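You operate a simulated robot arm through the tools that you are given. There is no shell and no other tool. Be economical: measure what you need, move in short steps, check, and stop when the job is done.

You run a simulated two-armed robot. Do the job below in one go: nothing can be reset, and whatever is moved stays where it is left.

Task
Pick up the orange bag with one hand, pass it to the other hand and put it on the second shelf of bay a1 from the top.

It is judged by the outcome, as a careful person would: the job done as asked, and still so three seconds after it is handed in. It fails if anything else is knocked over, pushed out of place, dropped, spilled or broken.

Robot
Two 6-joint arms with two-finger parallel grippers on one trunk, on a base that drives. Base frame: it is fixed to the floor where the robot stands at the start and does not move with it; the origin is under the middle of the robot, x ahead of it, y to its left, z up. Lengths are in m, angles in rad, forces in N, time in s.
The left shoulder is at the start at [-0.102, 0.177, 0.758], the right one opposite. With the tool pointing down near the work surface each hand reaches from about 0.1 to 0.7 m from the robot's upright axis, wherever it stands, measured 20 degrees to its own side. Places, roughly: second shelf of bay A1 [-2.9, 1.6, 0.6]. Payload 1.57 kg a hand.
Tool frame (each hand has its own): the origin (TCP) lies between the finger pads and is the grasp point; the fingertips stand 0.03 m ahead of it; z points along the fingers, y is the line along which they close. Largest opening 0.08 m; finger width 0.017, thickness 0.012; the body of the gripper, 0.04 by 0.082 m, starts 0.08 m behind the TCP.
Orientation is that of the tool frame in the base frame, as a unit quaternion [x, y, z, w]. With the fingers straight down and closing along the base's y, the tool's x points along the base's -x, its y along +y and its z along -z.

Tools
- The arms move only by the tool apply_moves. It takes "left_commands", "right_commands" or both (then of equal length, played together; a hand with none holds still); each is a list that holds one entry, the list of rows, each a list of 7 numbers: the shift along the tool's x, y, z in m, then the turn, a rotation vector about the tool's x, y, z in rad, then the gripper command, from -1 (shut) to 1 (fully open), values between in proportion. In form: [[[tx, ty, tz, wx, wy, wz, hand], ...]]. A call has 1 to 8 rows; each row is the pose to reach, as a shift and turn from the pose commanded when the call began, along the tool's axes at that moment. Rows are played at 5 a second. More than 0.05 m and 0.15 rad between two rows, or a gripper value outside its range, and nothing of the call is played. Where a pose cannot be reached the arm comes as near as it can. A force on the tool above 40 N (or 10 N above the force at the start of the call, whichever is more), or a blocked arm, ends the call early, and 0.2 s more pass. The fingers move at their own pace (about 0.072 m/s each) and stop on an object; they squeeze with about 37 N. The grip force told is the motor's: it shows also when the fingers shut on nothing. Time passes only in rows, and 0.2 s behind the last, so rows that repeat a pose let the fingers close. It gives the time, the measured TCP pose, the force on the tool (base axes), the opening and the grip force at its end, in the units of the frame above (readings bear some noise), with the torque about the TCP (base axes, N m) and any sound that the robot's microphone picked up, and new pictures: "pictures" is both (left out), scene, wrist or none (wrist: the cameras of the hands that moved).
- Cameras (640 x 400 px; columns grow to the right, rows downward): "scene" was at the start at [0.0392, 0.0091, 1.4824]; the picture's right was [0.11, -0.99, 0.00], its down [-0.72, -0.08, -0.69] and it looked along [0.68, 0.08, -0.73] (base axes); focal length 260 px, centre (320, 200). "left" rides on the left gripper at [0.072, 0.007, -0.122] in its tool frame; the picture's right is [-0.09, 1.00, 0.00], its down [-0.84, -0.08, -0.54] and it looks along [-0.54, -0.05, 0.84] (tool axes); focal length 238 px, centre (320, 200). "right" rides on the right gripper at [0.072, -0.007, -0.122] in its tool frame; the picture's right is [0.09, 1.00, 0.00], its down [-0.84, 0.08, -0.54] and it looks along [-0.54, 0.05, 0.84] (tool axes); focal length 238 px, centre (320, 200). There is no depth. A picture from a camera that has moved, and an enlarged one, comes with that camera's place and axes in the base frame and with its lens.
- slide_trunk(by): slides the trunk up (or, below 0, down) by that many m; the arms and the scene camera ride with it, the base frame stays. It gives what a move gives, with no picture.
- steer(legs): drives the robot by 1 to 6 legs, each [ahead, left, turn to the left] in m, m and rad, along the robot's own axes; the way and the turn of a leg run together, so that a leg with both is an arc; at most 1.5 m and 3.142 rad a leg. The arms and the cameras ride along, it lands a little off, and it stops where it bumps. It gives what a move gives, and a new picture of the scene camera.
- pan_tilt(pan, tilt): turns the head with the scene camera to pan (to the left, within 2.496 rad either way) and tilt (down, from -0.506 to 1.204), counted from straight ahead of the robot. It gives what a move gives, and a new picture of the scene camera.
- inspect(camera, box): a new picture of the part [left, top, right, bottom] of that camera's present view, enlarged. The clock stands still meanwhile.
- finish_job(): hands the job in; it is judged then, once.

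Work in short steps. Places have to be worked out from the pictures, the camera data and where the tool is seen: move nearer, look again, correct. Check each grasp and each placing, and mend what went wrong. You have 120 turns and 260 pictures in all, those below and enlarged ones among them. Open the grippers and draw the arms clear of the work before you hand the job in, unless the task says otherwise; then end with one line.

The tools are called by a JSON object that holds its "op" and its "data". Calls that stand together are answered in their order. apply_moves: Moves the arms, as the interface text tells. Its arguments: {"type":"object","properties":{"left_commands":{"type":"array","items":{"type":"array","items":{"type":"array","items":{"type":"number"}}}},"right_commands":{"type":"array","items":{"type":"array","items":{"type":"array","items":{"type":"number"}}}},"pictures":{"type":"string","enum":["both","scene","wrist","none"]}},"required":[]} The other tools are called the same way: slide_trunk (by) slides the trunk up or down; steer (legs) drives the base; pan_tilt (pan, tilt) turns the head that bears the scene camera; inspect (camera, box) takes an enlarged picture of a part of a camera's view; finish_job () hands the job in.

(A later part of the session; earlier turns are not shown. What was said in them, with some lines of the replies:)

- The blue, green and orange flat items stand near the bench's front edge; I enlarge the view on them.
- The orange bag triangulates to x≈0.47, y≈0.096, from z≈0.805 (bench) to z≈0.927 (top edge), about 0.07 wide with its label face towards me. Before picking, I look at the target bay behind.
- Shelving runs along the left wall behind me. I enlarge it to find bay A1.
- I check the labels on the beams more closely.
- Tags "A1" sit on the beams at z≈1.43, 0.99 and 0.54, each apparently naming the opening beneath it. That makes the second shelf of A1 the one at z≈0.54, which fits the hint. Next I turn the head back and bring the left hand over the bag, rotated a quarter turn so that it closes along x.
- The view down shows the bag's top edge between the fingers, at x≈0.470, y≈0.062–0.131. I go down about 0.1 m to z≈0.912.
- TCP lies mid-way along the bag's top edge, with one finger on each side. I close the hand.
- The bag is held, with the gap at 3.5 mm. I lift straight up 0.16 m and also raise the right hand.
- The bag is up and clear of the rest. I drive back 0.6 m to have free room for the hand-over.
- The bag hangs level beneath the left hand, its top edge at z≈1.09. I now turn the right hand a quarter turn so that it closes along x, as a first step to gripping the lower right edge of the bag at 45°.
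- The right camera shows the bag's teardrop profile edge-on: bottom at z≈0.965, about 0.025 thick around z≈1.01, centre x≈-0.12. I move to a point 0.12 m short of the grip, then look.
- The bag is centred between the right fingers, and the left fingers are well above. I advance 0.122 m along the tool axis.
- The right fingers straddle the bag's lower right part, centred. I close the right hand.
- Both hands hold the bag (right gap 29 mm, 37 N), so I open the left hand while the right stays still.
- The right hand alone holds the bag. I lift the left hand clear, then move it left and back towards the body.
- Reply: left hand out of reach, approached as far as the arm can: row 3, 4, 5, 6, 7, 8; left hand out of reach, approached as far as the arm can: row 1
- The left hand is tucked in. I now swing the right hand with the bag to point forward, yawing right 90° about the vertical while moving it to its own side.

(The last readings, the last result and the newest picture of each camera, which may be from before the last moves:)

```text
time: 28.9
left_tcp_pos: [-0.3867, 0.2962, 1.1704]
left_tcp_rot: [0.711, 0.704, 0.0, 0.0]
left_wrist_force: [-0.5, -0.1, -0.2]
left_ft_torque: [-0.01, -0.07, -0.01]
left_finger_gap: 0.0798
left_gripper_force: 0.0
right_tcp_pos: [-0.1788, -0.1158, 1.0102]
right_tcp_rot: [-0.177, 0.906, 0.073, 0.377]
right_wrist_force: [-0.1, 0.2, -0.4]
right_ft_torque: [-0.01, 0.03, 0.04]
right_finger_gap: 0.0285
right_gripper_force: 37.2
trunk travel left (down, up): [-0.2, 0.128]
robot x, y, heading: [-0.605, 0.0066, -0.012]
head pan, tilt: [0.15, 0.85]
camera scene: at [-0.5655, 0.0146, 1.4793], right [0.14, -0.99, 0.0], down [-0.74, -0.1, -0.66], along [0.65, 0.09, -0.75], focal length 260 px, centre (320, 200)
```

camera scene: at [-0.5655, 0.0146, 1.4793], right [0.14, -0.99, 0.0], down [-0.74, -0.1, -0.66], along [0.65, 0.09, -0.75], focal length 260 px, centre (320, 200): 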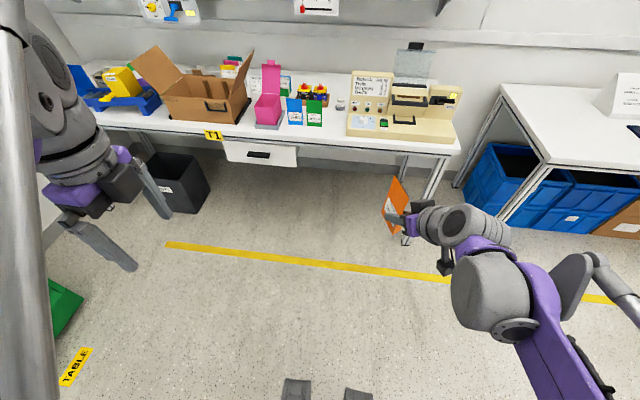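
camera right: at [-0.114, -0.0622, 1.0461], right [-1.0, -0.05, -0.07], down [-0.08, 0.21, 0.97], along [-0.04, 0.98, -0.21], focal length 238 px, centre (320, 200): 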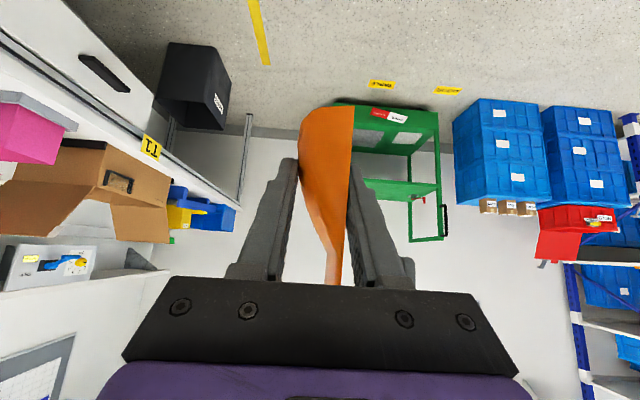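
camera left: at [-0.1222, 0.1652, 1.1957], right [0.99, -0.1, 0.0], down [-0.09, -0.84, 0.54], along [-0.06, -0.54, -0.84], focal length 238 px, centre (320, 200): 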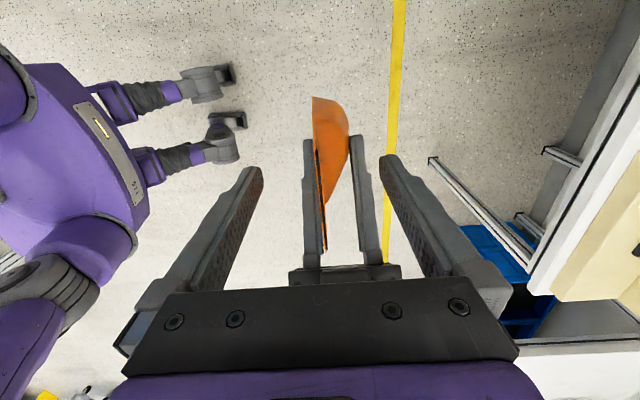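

Continue the last 0.39 rad of the swing.

{"op": "apply_moves", "data": {"right_commands": [[[0, 0, 0, 0.1, 0, 0.1, -1], [0, 0, 0, 0.2, 0, 0.2, -1], [0, 0, 0, 0.278, 0, 0.278, -1], [0, 0, 0, 0.278, 0, 0.278, -1]]], "pictures": "both"}}

{"op": "pan_tilt", "data": {"pan": 2.49, "tilt": 0.4}}

```text
time: 29.9
left_tcp_pos: [-0.3863, 0.2962, 1.1705]
left_tcp_rot: [0.712, 0.702, 0.0, 0.0]
left_wrist_force: [0.8, 0.0, -0.3]
left_ft_torque: [-0.04, 0.03, 0.0]
left_finger_gap: 0.0803
left_gripper_force: 0.2
right_tcp_pos: [-0.1783, -0.1164, 1.0082]
right_tcp_rot: [0.004, 0.923, -0.003, 0.384]
right_wrist_force: [-0.8, -0.2, 1.0]
right_ft_torque: [0.01, -0.01, -0.03]
right_finger_gap: 0.0282
right_gripper_force: 37.5
trunk travel left (down, up): [-0.2, 0.128]
robot x, y, heading: [-0.6033, 0.0047, -0.009]
head pan, tilt: [0.15, 0.85]
camera scene: at [-0.5649, 0.0147, 1.4793], right [0.14, -0.99, 0.0], down [-0.74, -0.1, -0.66], along [0.65, 0.09, -0.75], focal length 260 px, centre (320, 200)
camera right: at [-0.3156, -0.1209, 1.0461], right [-0.06, 1.0, -0.07], down [0.21, 0.08, 0.98], along [0.98, 0.04, -0.21], focal length 238 px, centre (320, 200)
```

scene: 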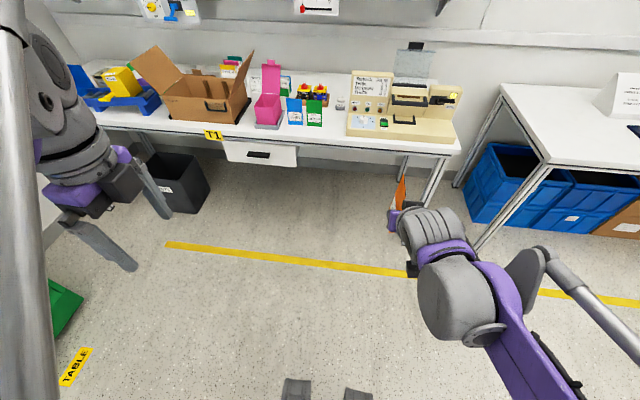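
right: 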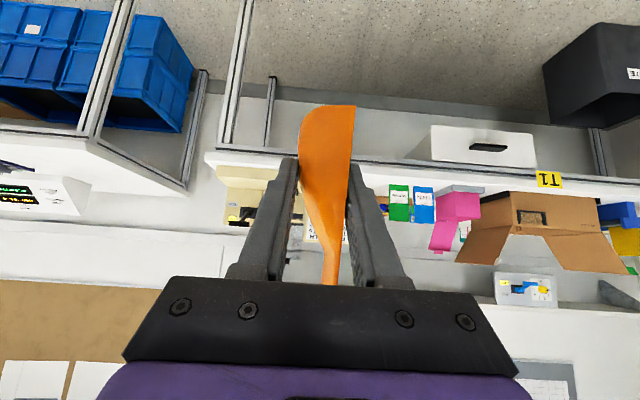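

```text
time: 32.1
left_tcp_pos: [-0.387, 0.2956, 1.171]
left_tcp_rot: [0.711, 0.703, 0.0, 0.0]
left_wrist_force: [0.4, -1.1, 0.1]
left_ft_torque: [-0.02, -0.01, -0.03]
left_finger_gap: 0.0801
left_gripper_force: 0.1
right_tcp_pos: [-0.1785, -0.1151, 1.01]
right_tcp_rot: [0.004, 0.923, -0.003, 0.384]
right_wrist_force: [-0.2, 0.0, 0.1]
right_ft_torque: [-0.02, 0.0, 0.04]
right_finger_gap: 0.0281
right_gripper_force: 36.9
trunk travel left (down, up): [-0.2, 0.128]
robot x, y, heading: [-0.6013, 0.004, -0.011]
head pan, tilt: [2.491, 0.4]
camera scene: at [-0.7153, 0.0609, 1.5184], right [0.62, 0.79, 0.0], down [0.31, -0.24, -0.92], along [-0.73, 0.57, -0.39], focal length 260 px, centre (320, 200)
```

scene: 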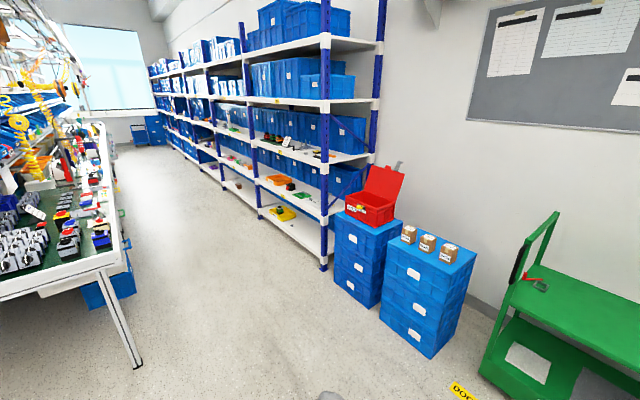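

The rack's near post foot is at about (-2.25, 1.3), the next at (-3.6, 1.35), and the opposite bench edge at y≈-0.1. I drive diagonally back to about (-1.7, 0.5), then turn left 90° to face the racks.

{"op": "steer", "data": {"legs": [[-1.1, 0.5, 0], [0, 0, 1.58]]}}

{"op": "pan_tilt", "data": {"pan": 0.9, "tilt": 0.4}}

```text
time: 42.1
left_tcp_pos: [-1.9721, 0.7553, 1.171]
left_tcp_rot: [0.019, 1.0, -0.001, 0.001]
left_wrist_force: [-0.7, 0.1, -0.4]
left_ft_torque: [0.01, -0.03, 0.03]
left_finger_gap: 0.0797
left_gripper_force: 0.1
right_tcp_pos: [-1.5558, 0.9537, 1.0095]
right_tcp_rot: [-0.642, 0.664, 0.265, 0.277]
right_wrist_force: [0.1, -0.7, -0.3]
right_ft_torque: [-0.03, -0.04, -0.01]
right_finger_gap: 0.028
right_gripper_force: 36.6
trunk travel left (down, up): [-0.2, 0.128]
robot x, y, heading: [-1.6871, 0.5338, 1.534]
head pan, tilt: [2.491, 0.4]
camera scene: at [-1.7471, 0.4226, 1.5185], right [-0.77, 0.63, 0.0], down [0.25, 0.3, -0.92], along [-0.58, -0.71, -0.39], focal length 260 px, centre (320, 200)
```

scene: 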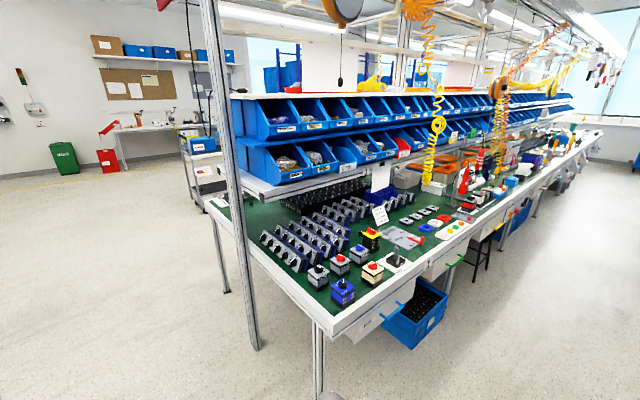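

```text
time: 43.7
left_tcp_pos: [-1.9714, 0.7546, 1.1717]
left_tcp_rot: [0.018, 1.0, -0.001, 0.0]
left_wrist_force: [0.5, 0.5, 0.7]
left_ft_torque: [0.0, 0.0, 0.0]
left_finger_gap: 0.08
left_gripper_force: 0.0
right_tcp_pos: [-1.5555, 0.9535, 1.0101]
right_tcp_rot: [-0.643, 0.663, 0.266, 0.277]
right_wrist_force: [-0.5, -0.9, 0.7]
right_ft_torque: [-0.03, 0.0, -0.01]
right_finger_gap: 0.0279
right_gripper_force: 37.0
trunk travel left (down, up): [-0.2, 0.128]
robot x, y, heading: [-1.6821, 0.5318, 1.536]
head pan, tilt: [0.901, 0.4]
camera scene: at [-1.7589, 0.5543, 1.5185], right [0.65, 0.76, 0.0], down [0.3, -0.25, -0.92], along [-0.7, 0.6, -0.39], focal length 260 px, centre (320, 200)
```

scene: 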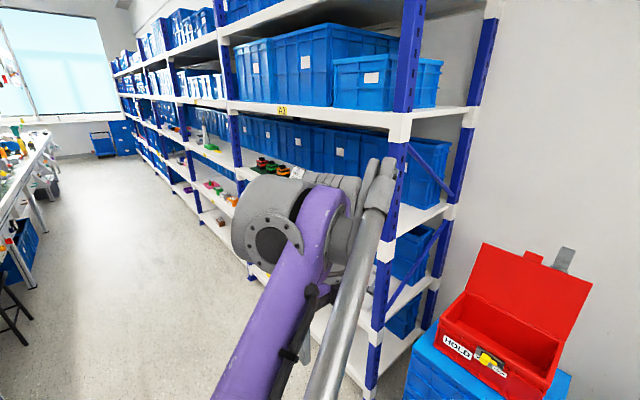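

I'm at (-1.68, 0.53) facing the racks. I correct the heading and strafe left 1.2 m along them.

{"op": "steer", "data": {"legs": [[0, 0, 0.035], [0, 1.2, 0]]}}

{"op": "pan_tilt", "data": {"pan": -0.3, "tilt": 0.75}}

```text
time: 54.7
left_tcp_pos: [-3.1543, 0.7433, 1.1711]
left_tcp_rot: [-0.001, 1.0, 0.0, 0.0]
left_wrist_force: [0.1, 0.4, -0.1]
left_ft_torque: [0.01, 0.02, 0.0]
left_finger_gap: 0.0801
left_gripper_force: 0.0
right_tcp_pos: [-2.7474, 0.9575, 1.01]
right_tcp_rot: [0.655, -0.651, -0.271, -0.271]
right_wrist_force: [0.3, -0.6, 0.2]
right_ft_torque: [-0.04, -0.01, 0.02]
right_finger_gap: 0.0276
right_gripper_force: 36.8
trunk travel left (down, up): [-0.2, 0.128]
robot x, y, heading: [-2.8594, 0.5292, 1.577]
head pan, tilt: [0.901, 0.4]
camera scene: at [-2.9345, 0.551, 1.5184], right [0.62, 0.79, 0.0], down [0.31, -0.24, -0.92], along [-0.72, 0.57, -0.39], focal length 260 px, centre (320, 200)
```

scene: 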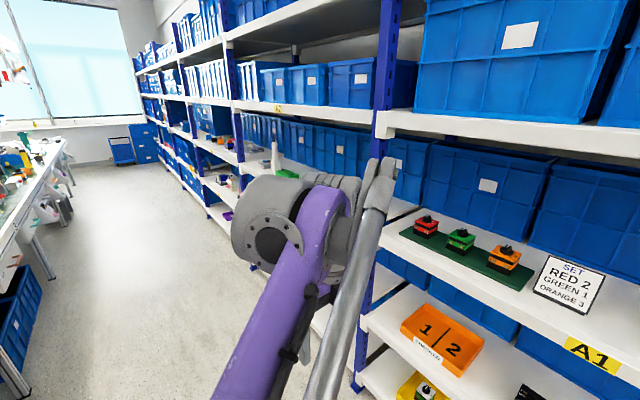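

```text
time: 56.1
left_tcp_pos: [-3.1558, 0.7447, 1.1704]
left_tcp_rot: [-0.002, 1.0, 0.001, -0.001]
left_wrist_force: [-0.1, 0.5, 0.6]
left_ft_torque: [-0.04, -0.01, 0.01]
left_finger_gap: 0.08
left_gripper_force: 0.0
right_tcp_pos: [-2.7469, 0.9576, 1.0101]
right_tcp_rot: [0.655, -0.651, -0.271, -0.271]
right_wrist_force: [-0.1, -0.4, -0.4]
right_ft_torque: [-0.02, -0.02, -0.03]
right_finger_gap: 0.0277
right_gripper_force: 36.6
trunk travel left (down, up): [-0.2, 0.128]
robot x, y, heading: [-2.8593, 0.5314, 1.574]
head pan, tilt: [-0.3, 0.75]
camera scene: at [-2.8375, 0.5729, 1.4874], right [0.96, -0.29, 0.0], down [-0.2, -0.65, -0.73], along [0.21, 0.7, -0.68], focal length 260 px, centre (320, 200)
```

scene: 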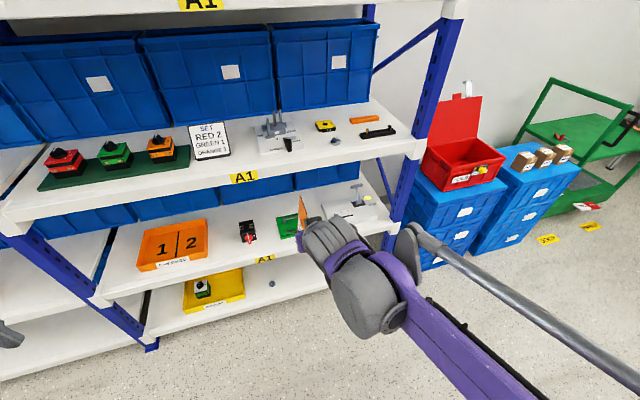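

I'm at (-2.86, 0.53), with the target shelf (z≈0.54) ahead below. I enlarge the gap between the orange tray and the black part.

{"op": "inspect", "data": {"camera": "scene", "box": [90, 180, 310, 310]}}

```text
2.91 times, centred on (200, 245) of scene
camera zoom: at [-2.8375, 0.5729, 1.4874], right [0.96, -0.29, 0.0], down [-0.2, -0.65, -0.73], along [0.21, 0.7, -0.68], focal length 757 px, centre (669, 69)
```

zoom: 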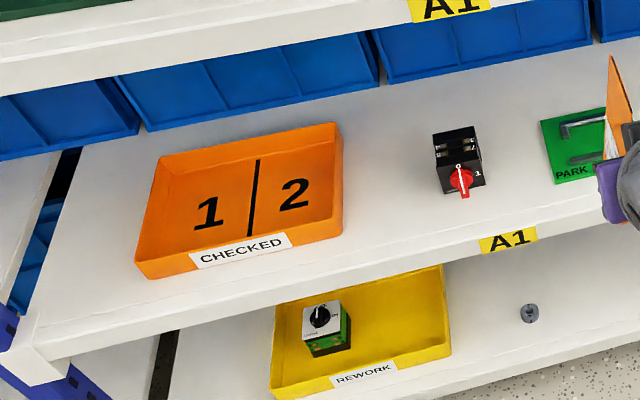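

The gap centre is at about (-3.037, 1.36), with free width x −3.11…−2.96 and the shelf's front edge at y≈1.31. I strafe left 0.29 to line the bag up with it and lower the trunk.

{"op": "steer", "data": {"legs": [[0, 0.29, 0]]}}

{"op": "slide_trunk", "data": {"by": -0.2}}

{"op": "pan_tilt", "data": {"pan": 0.0, "tilt": 0.6}}

```text
time: 59.2
left_tcp_pos: [-3.4438, 0.7419, 1.1716]
left_tcp_rot: [-0.001, 1.0, 0.0, 0.0]
left_wrist_force: [0.0, 0.6, -0.3]
left_ft_torque: [0.02, 0.02, -0.01]
left_finger_gap: 0.0798
left_gripper_force: 0.1
right_tcp_pos: [-3.0357, 0.9572, 1.0089]
right_tcp_rot: [0.656, -0.65, -0.271, -0.271]
right_wrist_force: [0.4, -0.7, -0.2]
right_ft_torque: [-0.02, 0.01, 0.0]
right_finger_gap: 0.0277
right_gripper_force: 36.4
trunk travel left (down, up): [-0.2, 0.128]
robot x, y, heading: [-3.1467, 0.5355, 1.576]
head pan, tilt: [-0.3, 0.75]
camera scene: at [-3.1256, 0.572, 1.4873], right [0.96, -0.29, 0.0], down [-0.2, -0.65, -0.73], along [0.21, 0.7, -0.68], focal length 260 px, centre (320, 200)
```

scene: 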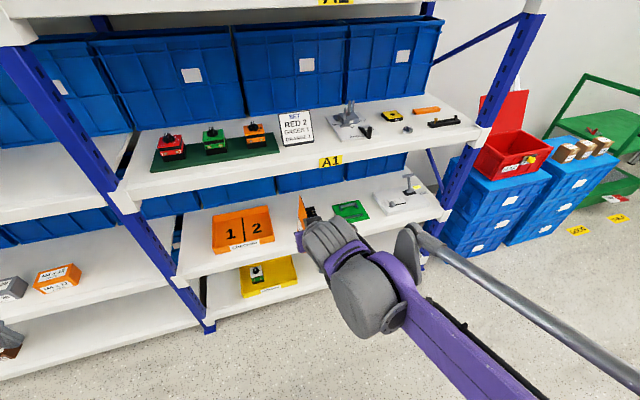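

```text
time: 61.4
left_tcp_pos: [-3.444, 0.741, 0.9716]
left_tcp_rot: [-0.002, 1.0, 0.0, 0.0]
left_wrist_force: [0.6, -0.3, 0.1]
left_ft_torque: [0.01, 0.02, -0.01]
left_finger_gap: 0.08
left_gripper_force: 0.1
right_tcp_pos: [-3.0352, 0.9554, 0.8102]
right_tcp_rot: [0.656, -0.65, -0.272, -0.271]
right_wrist_force: [-0.7, 0.3, -0.4]
right_ft_torque: [0.0, 0.0, 0.02]
right_finger_gap: 0.0273
right_gripper_force: 36.6
trunk travel left (down, up): [0.0, 0.328]
robot x, y, heading: [-3.1483, 0.5317, 1.575]
head pan, tilt: [-0.3, 0.75]
```

```text
time: 62.2
left_tcp_pos: [-3.4441, 0.7421, 0.9709]
left_tcp_rot: [-0.001, 1.0, 0.0, 0.0]
left_wrist_force: [-0.4, -0.2, -0.5]
left_ft_torque: [-0.01, 0.02, 0.0]
left_finger_gap: 0.0798
left_gripper_force: 0.0
right_tcp_pos: [-3.0351, 0.957, 0.8104]
right_tcp_rot: [0.656, -0.65, -0.272, -0.271]
right_wrist_force: [0.3, -0.5, -0.3]
right_ft_torque: [-0.02, -0.01, 0.01]
right_finger_gap: 0.0275
right_gripper_force: 37.2
trunk travel left (down, up): [0.0, 0.328]
robot x, y, heading: [-3.151, 0.5307, 1.575]
head pan, tilt: [0.0, 0.6]
camera scene: at [-3.1501, 0.629, 1.2989], right [1.0, 0.0, 0.0], down [0.0, -0.57, -0.82], along [0.0, 0.82, -0.57], focal length 260 px, centre (320, 200)
```

scene: 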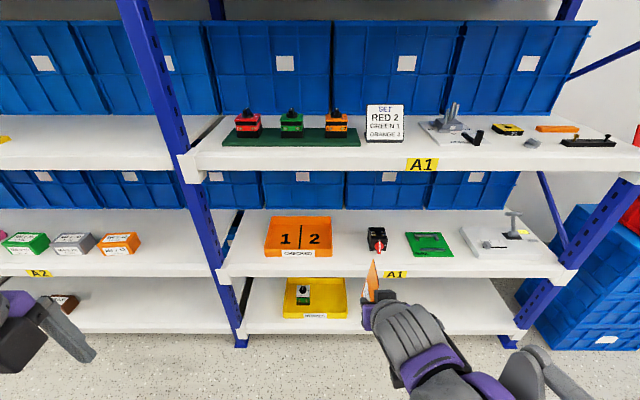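

I enlarge the target gap again from this lower viewpoint to triangulate the shelf height.

{"op": "inspect", "data": {"camera": "scene", "box": [250, 200, 450, 320]}}

```text
3.20 times, centred on (350, 260) of scene
camera zoom: at [-3.1501, 0.629, 1.2989], right [1.0, 0.0, 0.0], down [0.0, -0.57, -0.82], along [0.0, 0.82, -0.57], focal length 833 px, centre (224, 8)
```

zoom: 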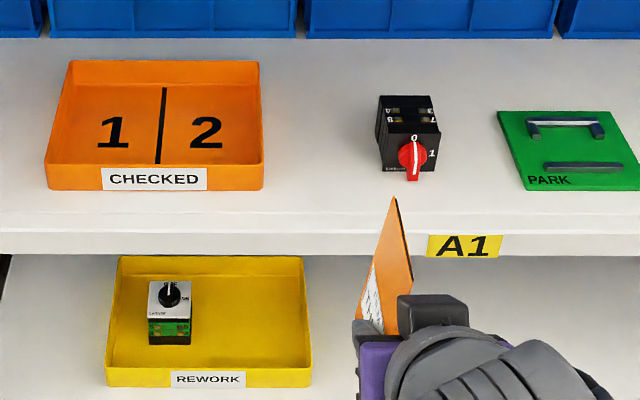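

The label triangulates the shelf surface to z≈0.56 and its front edge to y≈1.26; the gap centre is x≈-3.035, where the bag already is. I lower the hand 0.11 m, then drive ahead 0.19 m.

{"op": "apply_moves", "data": {"right_commands": [[[0.02, 0, 0.02, 0, 0, 0, -1], [0.04, 0, 0.04, 0, 0, 0, -1], [0.06, 0, 0.06, 0, 0, 0, -1], [0.078, 0, 0.078, 0, 0, 0, -1]]], "pictures": "none"}}

{"op": "steer", "data": {"legs": [[0.19, 0, 0]]}}

{"op": "inspect", "data": {"camera": "right", "box": [0, 0, 640, 400]}}

```text
time: 63.2
left_tcp_pos: [-3.4435, 0.7417, 0.9724]
left_tcp_rot: [-0.001, 1.0, -0.001, 0.0]
left_wrist_force: [0.1, 0.1, 0.3]
left_ft_torque: [0.02, 0.01, -0.01]
left_finger_gap: 0.0801
left_gripper_force: 0.0
right_tcp_pos: [-3.035, 0.9571, 0.6995]
right_tcp_rot: [0.656, -0.65, -0.271, -0.27]
right_wrist_force: [-0.1, 0.8, 0.5]
right_ft_torque: [0.01, -0.02, 0.02]
right_finger_gap: 0.0275
right_gripper_force: 36.9
trunk travel left (down, up): [0.0, 0.328]
robot x, y, heading: [-3.1512, 0.5296, 1.573]
head pan, tilt: [0.0, 0.6]
```

```text
time: 64.7
left_tcp_pos: [-3.4465, 0.9316, 0.9726]
left_tcp_rot: [-0.006, 1.0, 0.0, -0.001]
left_wrist_force: [0.3, 1.0, 0.1]
left_ft_torque: [-0.02, -0.03, -0.01]
left_finger_gap: 0.0801
left_gripper_force: 0.1
right_tcp_pos: [-3.0396, 1.1481, 0.6987]
right_tcp_rot: [0.657, -0.649, -0.272, -0.271]
right_wrist_force: [0.9, -0.1, -0.1]
right_ft_torque: [-0.03, -0.03, -0.01]
right_finger_gap: 0.0277
right_gripper_force: 36.8
trunk travel left (down, up): [0.0, 0.328]
robot x, y, heading: [-3.148, 0.7222, 1.579]
head pan, tilt: [0.0, 0.6]
camera scene: at [-3.1522, 0.8203, 1.2989], right [1.0, 0.01, 0.0], down [0.01, -0.57, -0.82], along [-0.01, 0.82, -0.57], focal length 260 px, centre (320, 200)
```

scene: 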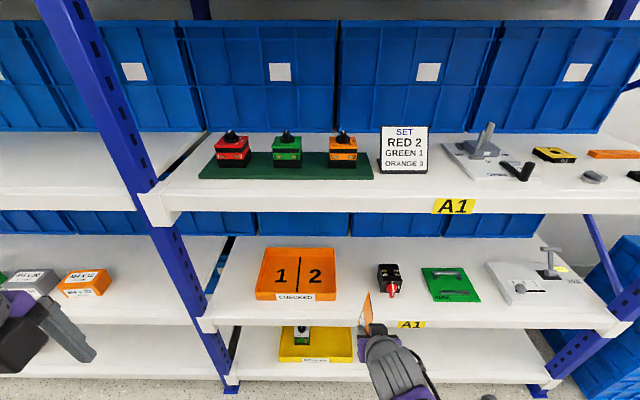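

```text
1.00 times, centred on (320, 200) of right (not enlarged: the box is as wide or as high as the picture)
camera zoom: at [-3.03, 1.0113, 0.7357], right [-0.99, -0.08, -0.07], down [-0.08, 0.21, 0.98], along [-0.06, 0.98, -0.21], focal length 238 px, centre (320, 200)
```

zoom: 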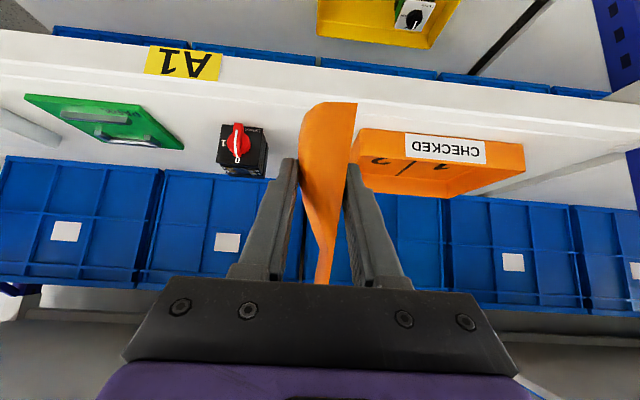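

From the right camera the tray's edge is at x≈-3.10, the black part's at x≈-2.965, and the front edge at y≈1.26. I push forward 0.17 m at this height, shifting x by +0.007.

{"op": "apply_moves", "data": {"right_commands": [[[-0.024, -0.002, 0.024, 0, 0, 0, -1], [-0.048, -0.004, 0.048, 0, 0, 0, -1], [-0.072, -0.006, 0.072, 0, 0, 0, -1], [-0.096, -0.007, 0.096, 0, 0, 0, -1], [-0.12, -0.007, 0.1205, 0, 0, 0, -1], [-0.12, -0.007, 0.1205, 0, 0, 0, -1]]], "pictures": "both"}}

{"op": "inspect", "data": {"camera": "scene", "box": [270, 220, 450, 350]}}

```text
time: 66.1
left_tcp_pos: [-3.4453, 0.929, 0.9707]
left_tcp_rot: [-0.006, 1.0, 0.0, 0.0]
left_wrist_force: [-0.2, 0.4, -0.2]
left_ft_torque: [-0.01, -0.02, -0.02]
left_finger_gap: 0.0796
left_gripper_force: 0.0
right_tcp_pos: [-3.0352, 1.3178, 0.7]
right_tcp_rot: [0.658, -0.648, -0.272, -0.27]
right_wrist_force: [0.0, -1.0, -0.1]
right_ft_torque: [-0.04, -0.03, -0.02]
right_finger_gap: 0.0275
right_gripper_force: 37.2
trunk travel left (down, up): [0.0, 0.328]
robot x, y, heading: [-3.1512, 0.7181, 1.581]
head pan, tilt: [0.0, 0.6]
camera scene: at [-3.1522, 0.8196, 1.2989], right [1.0, 0.01, 0.0], down [0.01, -0.56, -0.83], along [-0.01, 0.83, -0.56], focal length 260 px, centre (320, 200)
camera right: at [-3.0265, 1.1805, 0.7357], right [-0.99, -0.08, -0.07], down [-0.08, 0.2, 0.98], along [-0.06, 0.98, -0.21], focal length 238 px, centre (320, 200)
```

scene: 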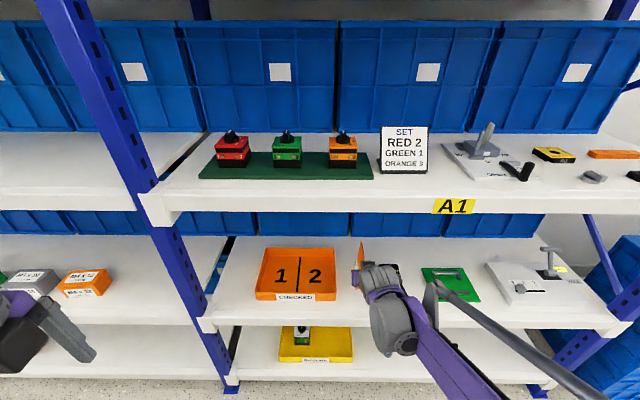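
right: 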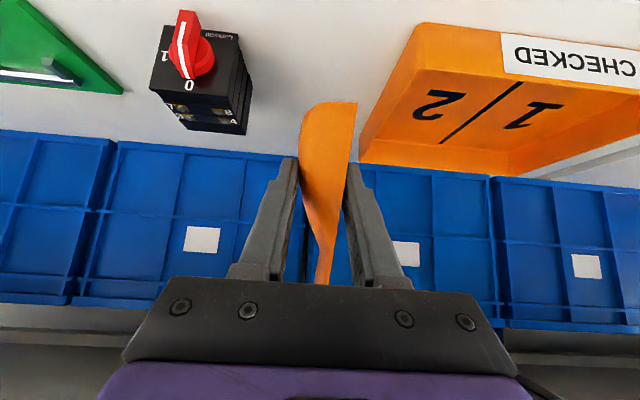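

```text
3.08 times, centred on (360, 285) of scene
camera zoom: at [-3.1522, 0.8196, 1.2989], right [1.0, 0.01, 0.0], down [0.01, -0.56, -0.83], along [-0.01, 0.83, -0.56], focal length 801 px, centre (197, -62)
```

zoom: 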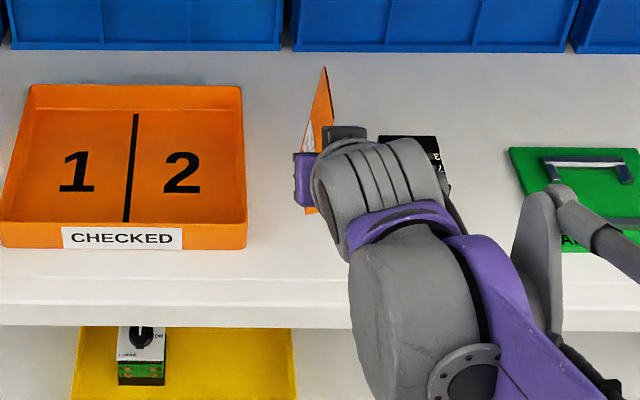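

The bag is in the gap, clear of both neighbours. I lower 0.075 m, leaving roughly 1–2 cm under the bag.

{"op": "apply_moves", "data": {"right_commands": [[[0.018, 0, 0.018, 0, 0, 0, -1], [0.036, 0, 0.036, 0, 0, 0, -1], [0.053, 0, 0.053, 0, 0, 0, -1], [0.053, 0, 0.053, 0, 0, 0, -1]]], "pictures": "both"}}

{"op": "inspect", "data": {"camera": "scene", "box": [310, 220, 430, 340]}}

```text
time: 67.1
left_tcp_pos: [-3.4465, 0.9299, 0.9717]
left_tcp_rot: [-0.005, 1.0, -0.001, 0.0]
left_wrist_force: [0.4, 0.0, 0.1]
left_ft_torque: [-0.01, -0.02, 0.01]
left_finger_gap: 0.0803
left_gripper_force: 0.1
right_tcp_pos: [-3.0348, 1.3203, 0.6239]
right_tcp_rot: [0.658, -0.648, -0.273, -0.27]
right_wrist_force: [-0.2, 0.3, 0.0]
right_ft_torque: [-0.03, -0.01, 0.03]
right_finger_gap: 0.0275
right_gripper_force: 36.8
trunk travel left (down, up): [0.0, 0.328]
robot x, y, heading: [-3.146, 0.723, 1.58]
head pan, tilt: [0.0, 0.6]
camera scene: at [-3.1522, 0.8197, 1.2989], right [1.0, 0.01, 0.0], down [0.01, -0.56, -0.83], along [-0.01, 0.83, -0.56], focal length 260 px, centre (320, 200)
camera right: at [-3.0261, 1.1813, 0.6604], right [-0.99, -0.08, -0.07], down [-0.08, 0.2, 0.98], along [-0.06, 0.98, -0.21], focal length 238 px, centre (320, 200)
```

scene: 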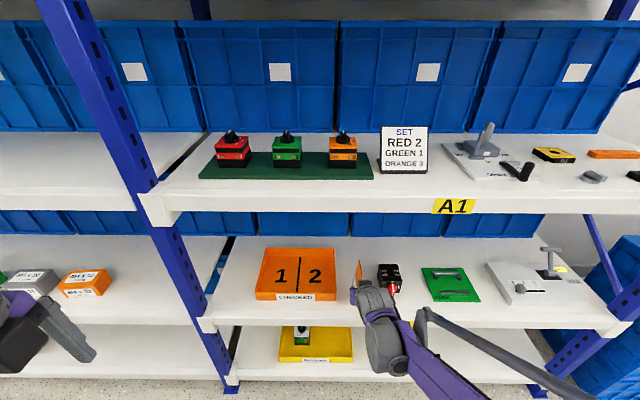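
right: 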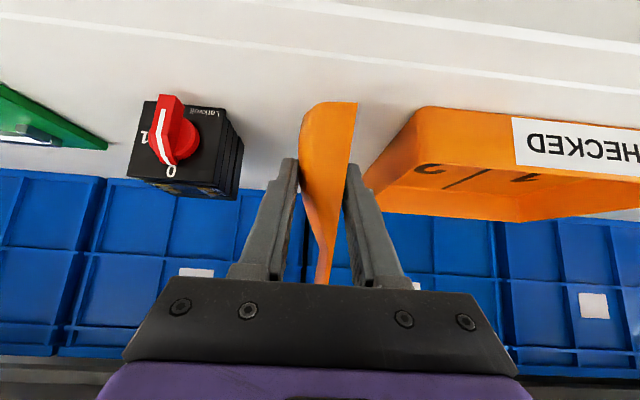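

```text
3.33 times, centred on (370, 280) of scene
camera zoom: at [-3.1522, 0.8197, 1.2989], right [1.0, 0.01, 0.0], down [0.01, -0.56, -0.83], along [-0.01, 0.83, -0.56], focal length 868 px, centre (153, -67)
```

zoom: 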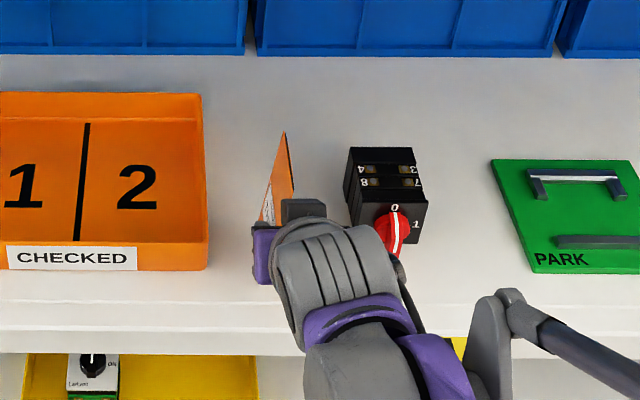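

Still no contact (force ≈0). I lower in small steps, reading the force.

{"op": "apply_moves", "data": {"right_commands": [[[0.003, 0, 0.003, 0, 0, 0, -1], [0.006, 0, 0.006, 0, 0, 0, -1], [0.0085, 0, 0.0085, 0, 0, 0, -1], [0.0085, 0, 0.0085, 0, 0, 0, -1]]], "pictures": "wrist"}}

```text
time: 68.1
left_tcp_pos: [-3.4458, 0.9295, 0.972]
left_tcp_rot: [-0.005, 1.0, 0.0, 0.0]
left_wrist_force: [-1.1, -0.3, 0.1]
left_ft_torque: [0.01, 0.0, -0.01]
left_finger_gap: 0.0802
left_gripper_force: 0.3
right_tcp_pos: [-3.0334, 1.3181, 0.6127]
right_tcp_rot: [0.658, -0.648, -0.272, -0.271]
right_wrist_force: [0.1, 0.5, 0.4]
right_ft_torque: [-0.05, 0.02, 0.03]
right_finger_gap: 0.0275
right_gripper_force: 37.1
trunk travel left (down, up): [0.0, 0.328]
robot x, y, heading: [-3.1503, 0.7233, 1.58]
head pan, tilt: [0.0, 0.6]
camera right: at [-3.0252, 1.1815, 0.649], right [-0.99, -0.08, -0.07], down [-0.08, 0.2, 0.98], along [-0.06, 0.98, -0.21], focal length 238 px, centre (320, 200)
```

right: 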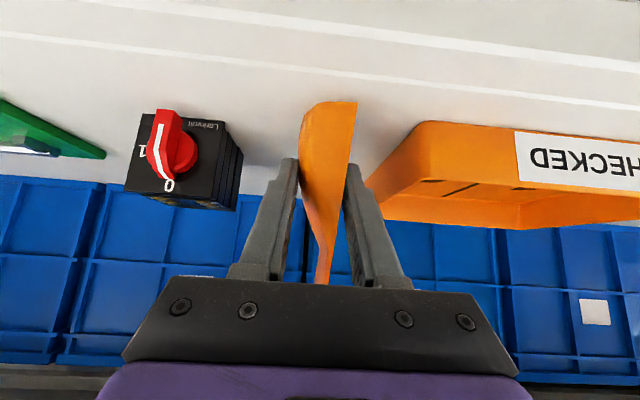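

No contact yet; I continue in 2–3 mm steps.

{"op": "apply_moves", "data": {"right_commands": [[[0.0015, 0, 0.0015, 0, 0, 0, -1], [0.003, 0, 0.003, 0, 0, 0, -1], [0.0045, 0, 0.0045, 0, 0, 0, -1], [0.0045, 0, 0.0045, 0, 0, 0, -1]]], "pictures": "none"}}

```text
time: 69.1
left_tcp_pos: [-3.4465, 0.9307, 0.9713]
left_tcp_rot: [-0.005, 1.0, 0.0, -0.001]
left_wrist_force: [0.6, 0.1, -0.2]
left_ft_torque: [-0.01, 0.01, 0.02]
left_finger_gap: 0.0802
left_gripper_force: 0.2
right_tcp_pos: [-3.0338, 1.3188, 0.6066]
right_tcp_rot: [0.658, -0.648, -0.272, -0.27]
right_wrist_force: [-0.1, 0.3, 0.1]
right_ft_torque: [0.04, 0.01, -0.04]
right_finger_gap: 0.0273
right_gripper_force: 38.0
trunk travel left (down, up): [0.0, 0.328]
robot x, y, heading: [-3.15, 0.7241, 1.585]
head pan, tilt: [0.0, 0.6]
```

Still free; another 6 mm in small steps.

{"op": "apply_moves", "data": {"right_commands": [[[0.0015, 0, 0.0015, 0, 0, 0, -1], [0.003, 0, 0.003, 0, 0, 0, -1], [0.0045, 0, 0.0045, 0, 0, 0, -1], [0.0045, 0, 0.0045, 0, 0, 0, -1]]], "pictures": "wrist"}}

```text
time: 70.1
left_tcp_pos: [-3.4469, 0.9289, 0.9712]
left_tcp_rot: [-0.004, 1.0, 0.001, 0.0]
left_wrist_force: [0.2, 0.1, 0.2]
left_ft_torque: [-0.01, 0.01, -0.02]
left_finger_gap: 0.08
left_gripper_force: 0.1
right_tcp_pos: [-3.0348, 1.3188, 0.602]
right_tcp_rot: [0.657, -0.648, -0.273, -0.272]
right_wrist_force: [-3.3, 2.2, 28.6]
right_ft_torque: [0.44, -0.2, 0.05]
right_finger_gap: 0.0273
right_gripper_force: 37.4
trunk travel left (down, up): [0.0, 0.328]
robot x, y, heading: [-3.1521, 0.7205, 1.586]
head pan, tilt: [0.0, 0.6]
camera right: at [-3.0262, 1.1811, 0.6378], right [-0.99, -0.08, -0.07], down [-0.08, 0.2, 0.98], along [-0.06, 0.98, -0.21], focal length 238 px, centre (320, 200)
```

right: 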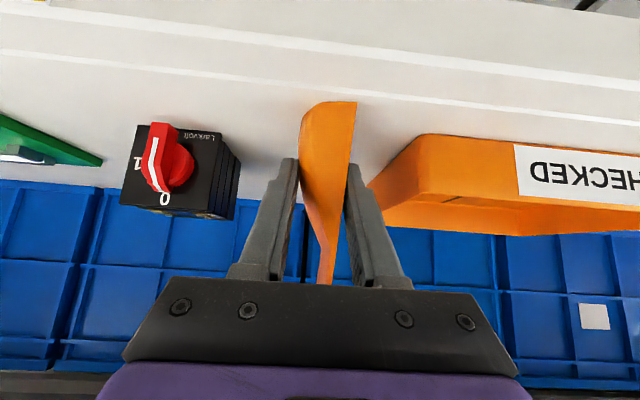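

Contact: 28 N upward. I relieve it by about 2 mm, then open the fingers partly.

{"op": "apply_moves", "data": {"right_commands": [[[-0.0008, 0, -0.0008, 0, 0, 0, -1], [-0.0014, 0, -0.0014, 0, 0, 0, -1], [-0.0014, 0, -0.0014, 0, 0, 0, -1]]], "pictures": "none"}}

```text
time: 70.9
left_tcp_pos: [-3.4467, 0.9302, 0.9719]
left_tcp_rot: [-0.005, 1.0, 0.0, 0.0]
left_wrist_force: [-0.4, -0.3, -0.4]
left_ft_torque: [-0.01, 0.04, 0.02]
left_finger_gap: 0.0801
left_gripper_force: 0.2
right_tcp_pos: [-3.034, 1.3181, 0.6032]
right_tcp_rot: [0.657, -0.649, -0.272, -0.27]
right_wrist_force: [-1.4, 3.1, 12.3]
right_ft_torque: [0.41, -0.06, 0.04]
right_finger_gap: 0.0275
right_gripper_force: 36.8
trunk travel left (down, up): [0.0, 0.328]
robot x, y, heading: [-3.1467, 0.7191, 1.583]
head pan, tilt: [0.0, 0.6]
```

Still 12 N, so I relieve another ~1 mm and then open slowly.

{"op": "apply_moves", "data": {"right_commands": [[[-0.0005, 0, -0.0005, 0, 0, 0, -1], [-0.0005, 0, -0.0005, 0, 0, 0, -0.3], [-0.0005, 0, -0.0005, 0, 0, 0, -0.1], [-0.0005, 0, -0.0005, 0, 0, 0, 0.15], [-0.0005, 0, -0.0005, 0, 0, 0, 0.4], [-0.0005, 0, -0.0005, 0, 0, 0, 0.4], [-0.0005, 0, -0.0005, 0, 0, 0, 0.4]]], "pictures": "both"}}

```text
time: 72.5
left_tcp_pos: [-3.4459, 0.9317, 0.9715]
left_tcp_rot: [-0.005, 1.0, 0.0, 0.0]
left_wrist_force: [0.2, 0.4, -0.1]
left_ft_torque: [0.03, 0.02, 0.02]
left_finger_gap: 0.0799
left_gripper_force: 0.0
right_tcp_pos: [-3.0341, 1.3192, 0.6032]
right_tcp_rot: [0.657, -0.649, -0.272, -0.27]
right_wrist_force: [0.3, 0.1, -1.4]
right_ft_torque: [0.03, -0.01, 0.0]
right_finger_gap: 0.056
right_gripper_force: 0.0
trunk travel left (down, up): [0.0, 0.328]
robot x, y, heading: [-3.1509, 0.7229, 1.581]
head pan, tilt: [0.0, 0.6]
camera scene: at [-3.1522, 0.8197, 1.2989], right [1.0, 0.01, 0.0], down [0.01, -0.56, -0.83], along [-0.01, 0.83, -0.56], focal length 260 px, centre (320, 200)
camera right: at [-3.0254, 1.1809, 0.6389], right [-0.99, -0.08, -0.07], down [-0.08, 0.2, 0.98], along [-0.06, 0.98, -0.21], focal length 238 px, centre (320, 200)
```

scene: 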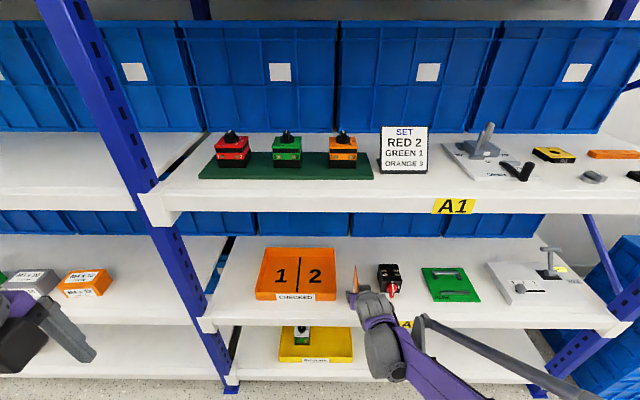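
right: 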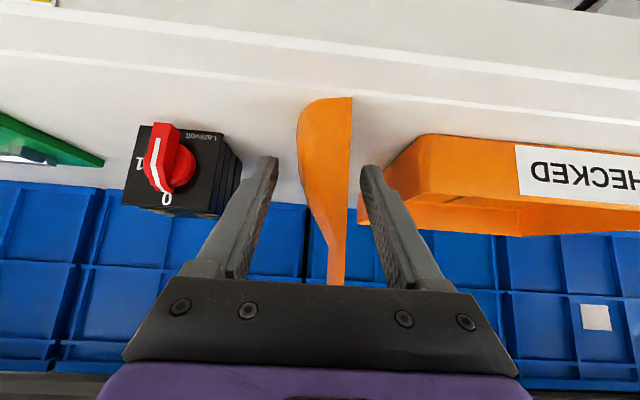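

The bag stands upright and free between the fingers. I withdraw along the tool axis.

{"op": "apply_moves", "data": {"right_commands": [[[0, 0, -0.015, 0, 0, 0, 0.4], [0, 0, -0.035, 0, 0, 0, 0.4], [0, 0, -0.06, 0, 0, 0, 0.4], [0, 0, -0.09, 0, 0, 0, 0.4], [0, 0, -0.12, 0, 0, 0, 0.4], [0.03, 0, -0.15, 0, 0, 0, 0.4], [0.06, 0, -0.18, 0, 0, 0, 0.4]]], "pictures": "both"}}

{"op": "inspect", "data": {"camera": "scene", "box": [290, 220, 430, 340]}}

```text
time: 74.1
left_tcp_pos: [-3.4459, 0.9311, 0.9724]
left_tcp_rot: [-0.005, 1.0, 0.0, 0.0]
left_wrist_force: [0.2, 0.3, -0.7]
left_ft_torque: [-0.01, 0.01, 0.01]
left_finger_gap: 0.0799
left_gripper_force: 0.1
right_tcp_pos: [-3.0304, 1.1461, 0.6873]
right_tcp_rot: [0.658, -0.648, -0.273, -0.27]
right_wrist_force: [0.6, -0.9, -0.3]
right_ft_torque: [-0.02, 0.0, 0.0]
right_finger_gap: 0.0559
right_gripper_force: 0.0
trunk travel left (down, up): [0.0, 0.328]
robot x, y, heading: [-3.146, 0.7224, 1.585]
head pan, tilt: [0.0, 0.6]
camera scene: at [-3.1521, 0.819, 1.299], right [1.0, 0.01, 0.0], down [0.01, -0.56, -0.83], along [-0.01, 0.83, -0.56], focal length 260 px, centre (320, 200)
camera right: at [-3.0224, 1.0083, 0.7229], right [-0.99, -0.08, -0.07], down [-0.08, 0.2, 0.98], along [-0.06, 0.98, -0.21], focal length 238 px, centre (320, 200)
```

scene: 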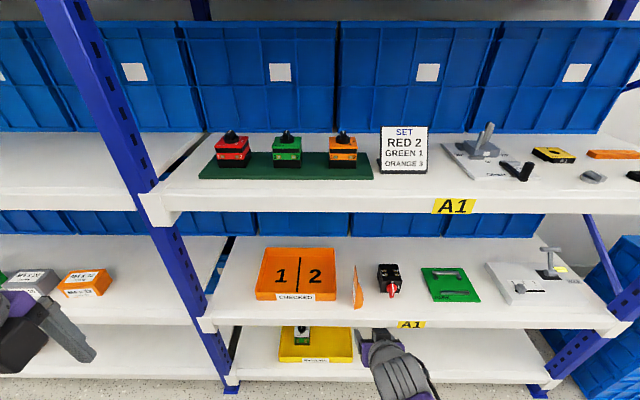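
right: 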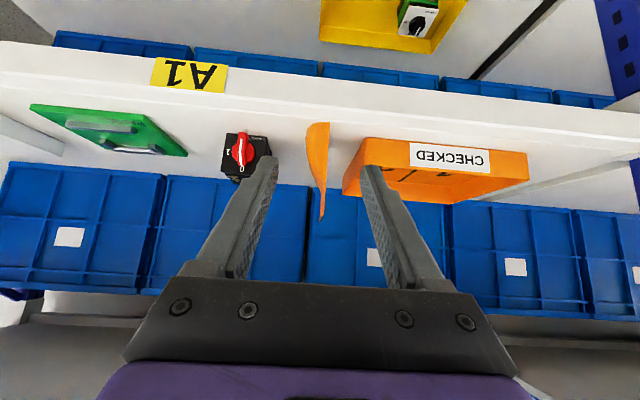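

```text
3.33 times, centred on (360, 280) of scene
camera zoom: at [-3.1521, 0.819, 1.299], right [1.0, 0.01, 0.0], down [0.01, -0.56, -0.83], along [-0.01, 0.83, -0.56], focal length 868 px, centre (187, -67)
```

zoom: 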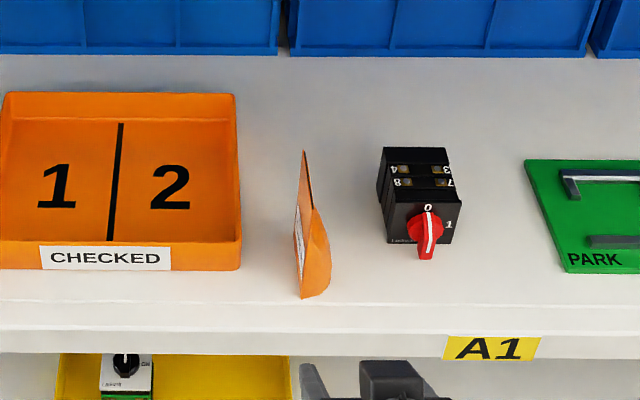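

The bag stands by itself on the shelf, clear of the tray and the black part. I open the right hand fully, back away, and check once more.

{"op": "apply_moves", "data": {"right_commands": [[[0, 0, 0, 0, 0, 0, 1], [0, 0, 0, 0, 0, 0, 1]]], "pictures": "none"}}

{"op": "steer", "data": {"legs": [[-0.2, 0, 0]]}}

{"op": "inspect", "data": {"camera": "scene", "box": [210, 140, 490, 315]}}

```text
time: 74.7
left_tcp_pos: [-3.4455, 0.9303, 0.9712]
left_tcp_rot: [-0.006, 1.0, 0.0, 0.0]
left_wrist_force: [0.7, 0.3, -0.1]
left_ft_torque: [-0.01, 0.02, -0.01]
left_finger_gap: 0.0803
left_gripper_force: 0.1
right_tcp_pos: [-3.0317, 1.1455, 0.6863]
right_tcp_rot: [0.658, -0.648, -0.273, -0.269]
right_wrist_force: [-0.3, 0.3, -0.1]
right_ft_torque: [0.02, 0.04, 0.01]
right_finger_gap: 0.0801
right_gripper_force: 0.1
trunk travel left (down, up): [0.0, 0.328]
robot x, y, heading: [-3.153, 0.7207, 1.581]
head pan, tilt: [0.0, 0.6]
```

```text
time: 76.3
left_tcp_pos: [-3.4452, 0.7352, 0.9718]
left_tcp_rot: [-0.005, 1.0, 0.0, 0.0]
left_wrist_force: [-0.4, -0.6, -0.3]
left_ft_torque: [0.02, -0.04, -0.01]
left_finger_gap: 0.08
left_gripper_force: 0.0
right_tcp_pos: [-3.0291, 0.9506, 0.685]
right_tcp_rot: [0.658, -0.648, -0.273, -0.271]
right_wrist_force: [0.3, 0.3, 0.4]
right_ft_torque: [0.01, 0.02, -0.01]
right_finger_gap: 0.0802
right_gripper_force: 0.0
trunk travel left (down, up): [0.0, 0.328]
robot x, y, heading: [-3.1459, 0.5271, 1.58]
head pan, tilt: [0.0, 0.6]
camera scene: at [-3.1501, 0.6236, 1.2989], right [1.0, 0.01, 0.0], down [0.01, -0.56, -0.83], along [-0.01, 0.83, -0.56], focal length 260 px, centre (320, 200)
```

scene: 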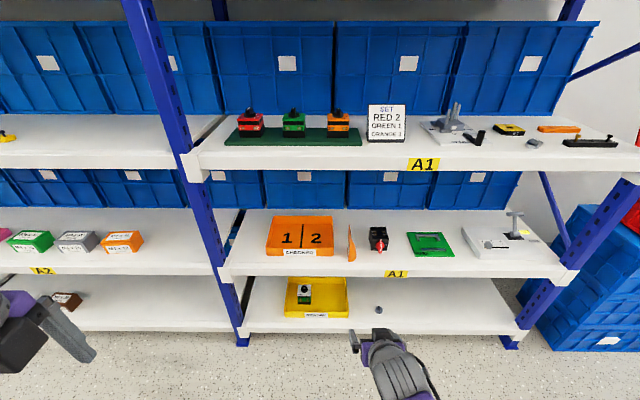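

```text
2.29 times, centred on (350, 228) of scene
camera zoom: at [-3.1501, 0.6236, 1.2989], right [1.0, 0.01, 0.0], down [0.01, -0.56, -0.83], along [-0.01, 0.83, -0.56], focal length 595 px, centre (251, 137)
```

zoom: 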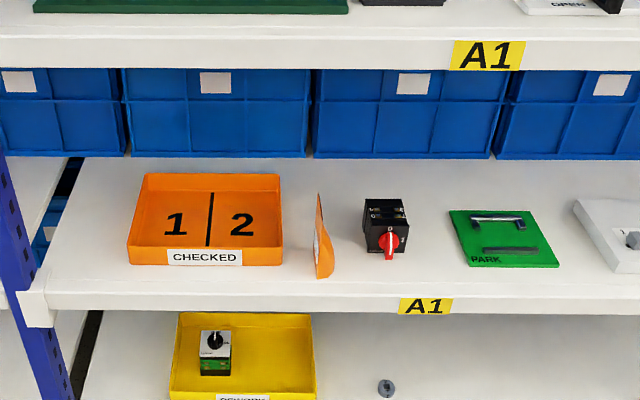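

The bag stands steady, nothing else has moved, and both hands are open and clear. I hand the job in.

{"op": "finish_job", "data": {}}

```text
The job is handed in.
```

I picked up the orange bag with the left hand, passed it to the right, and stood it upright on the bay A1 shelf at z≈0.56. I counted that as the second shelf because the place given for it was z≈0.6. Counting all five physical shelves, the second from the top would be at about z 1.43, which is full of blue boxes.
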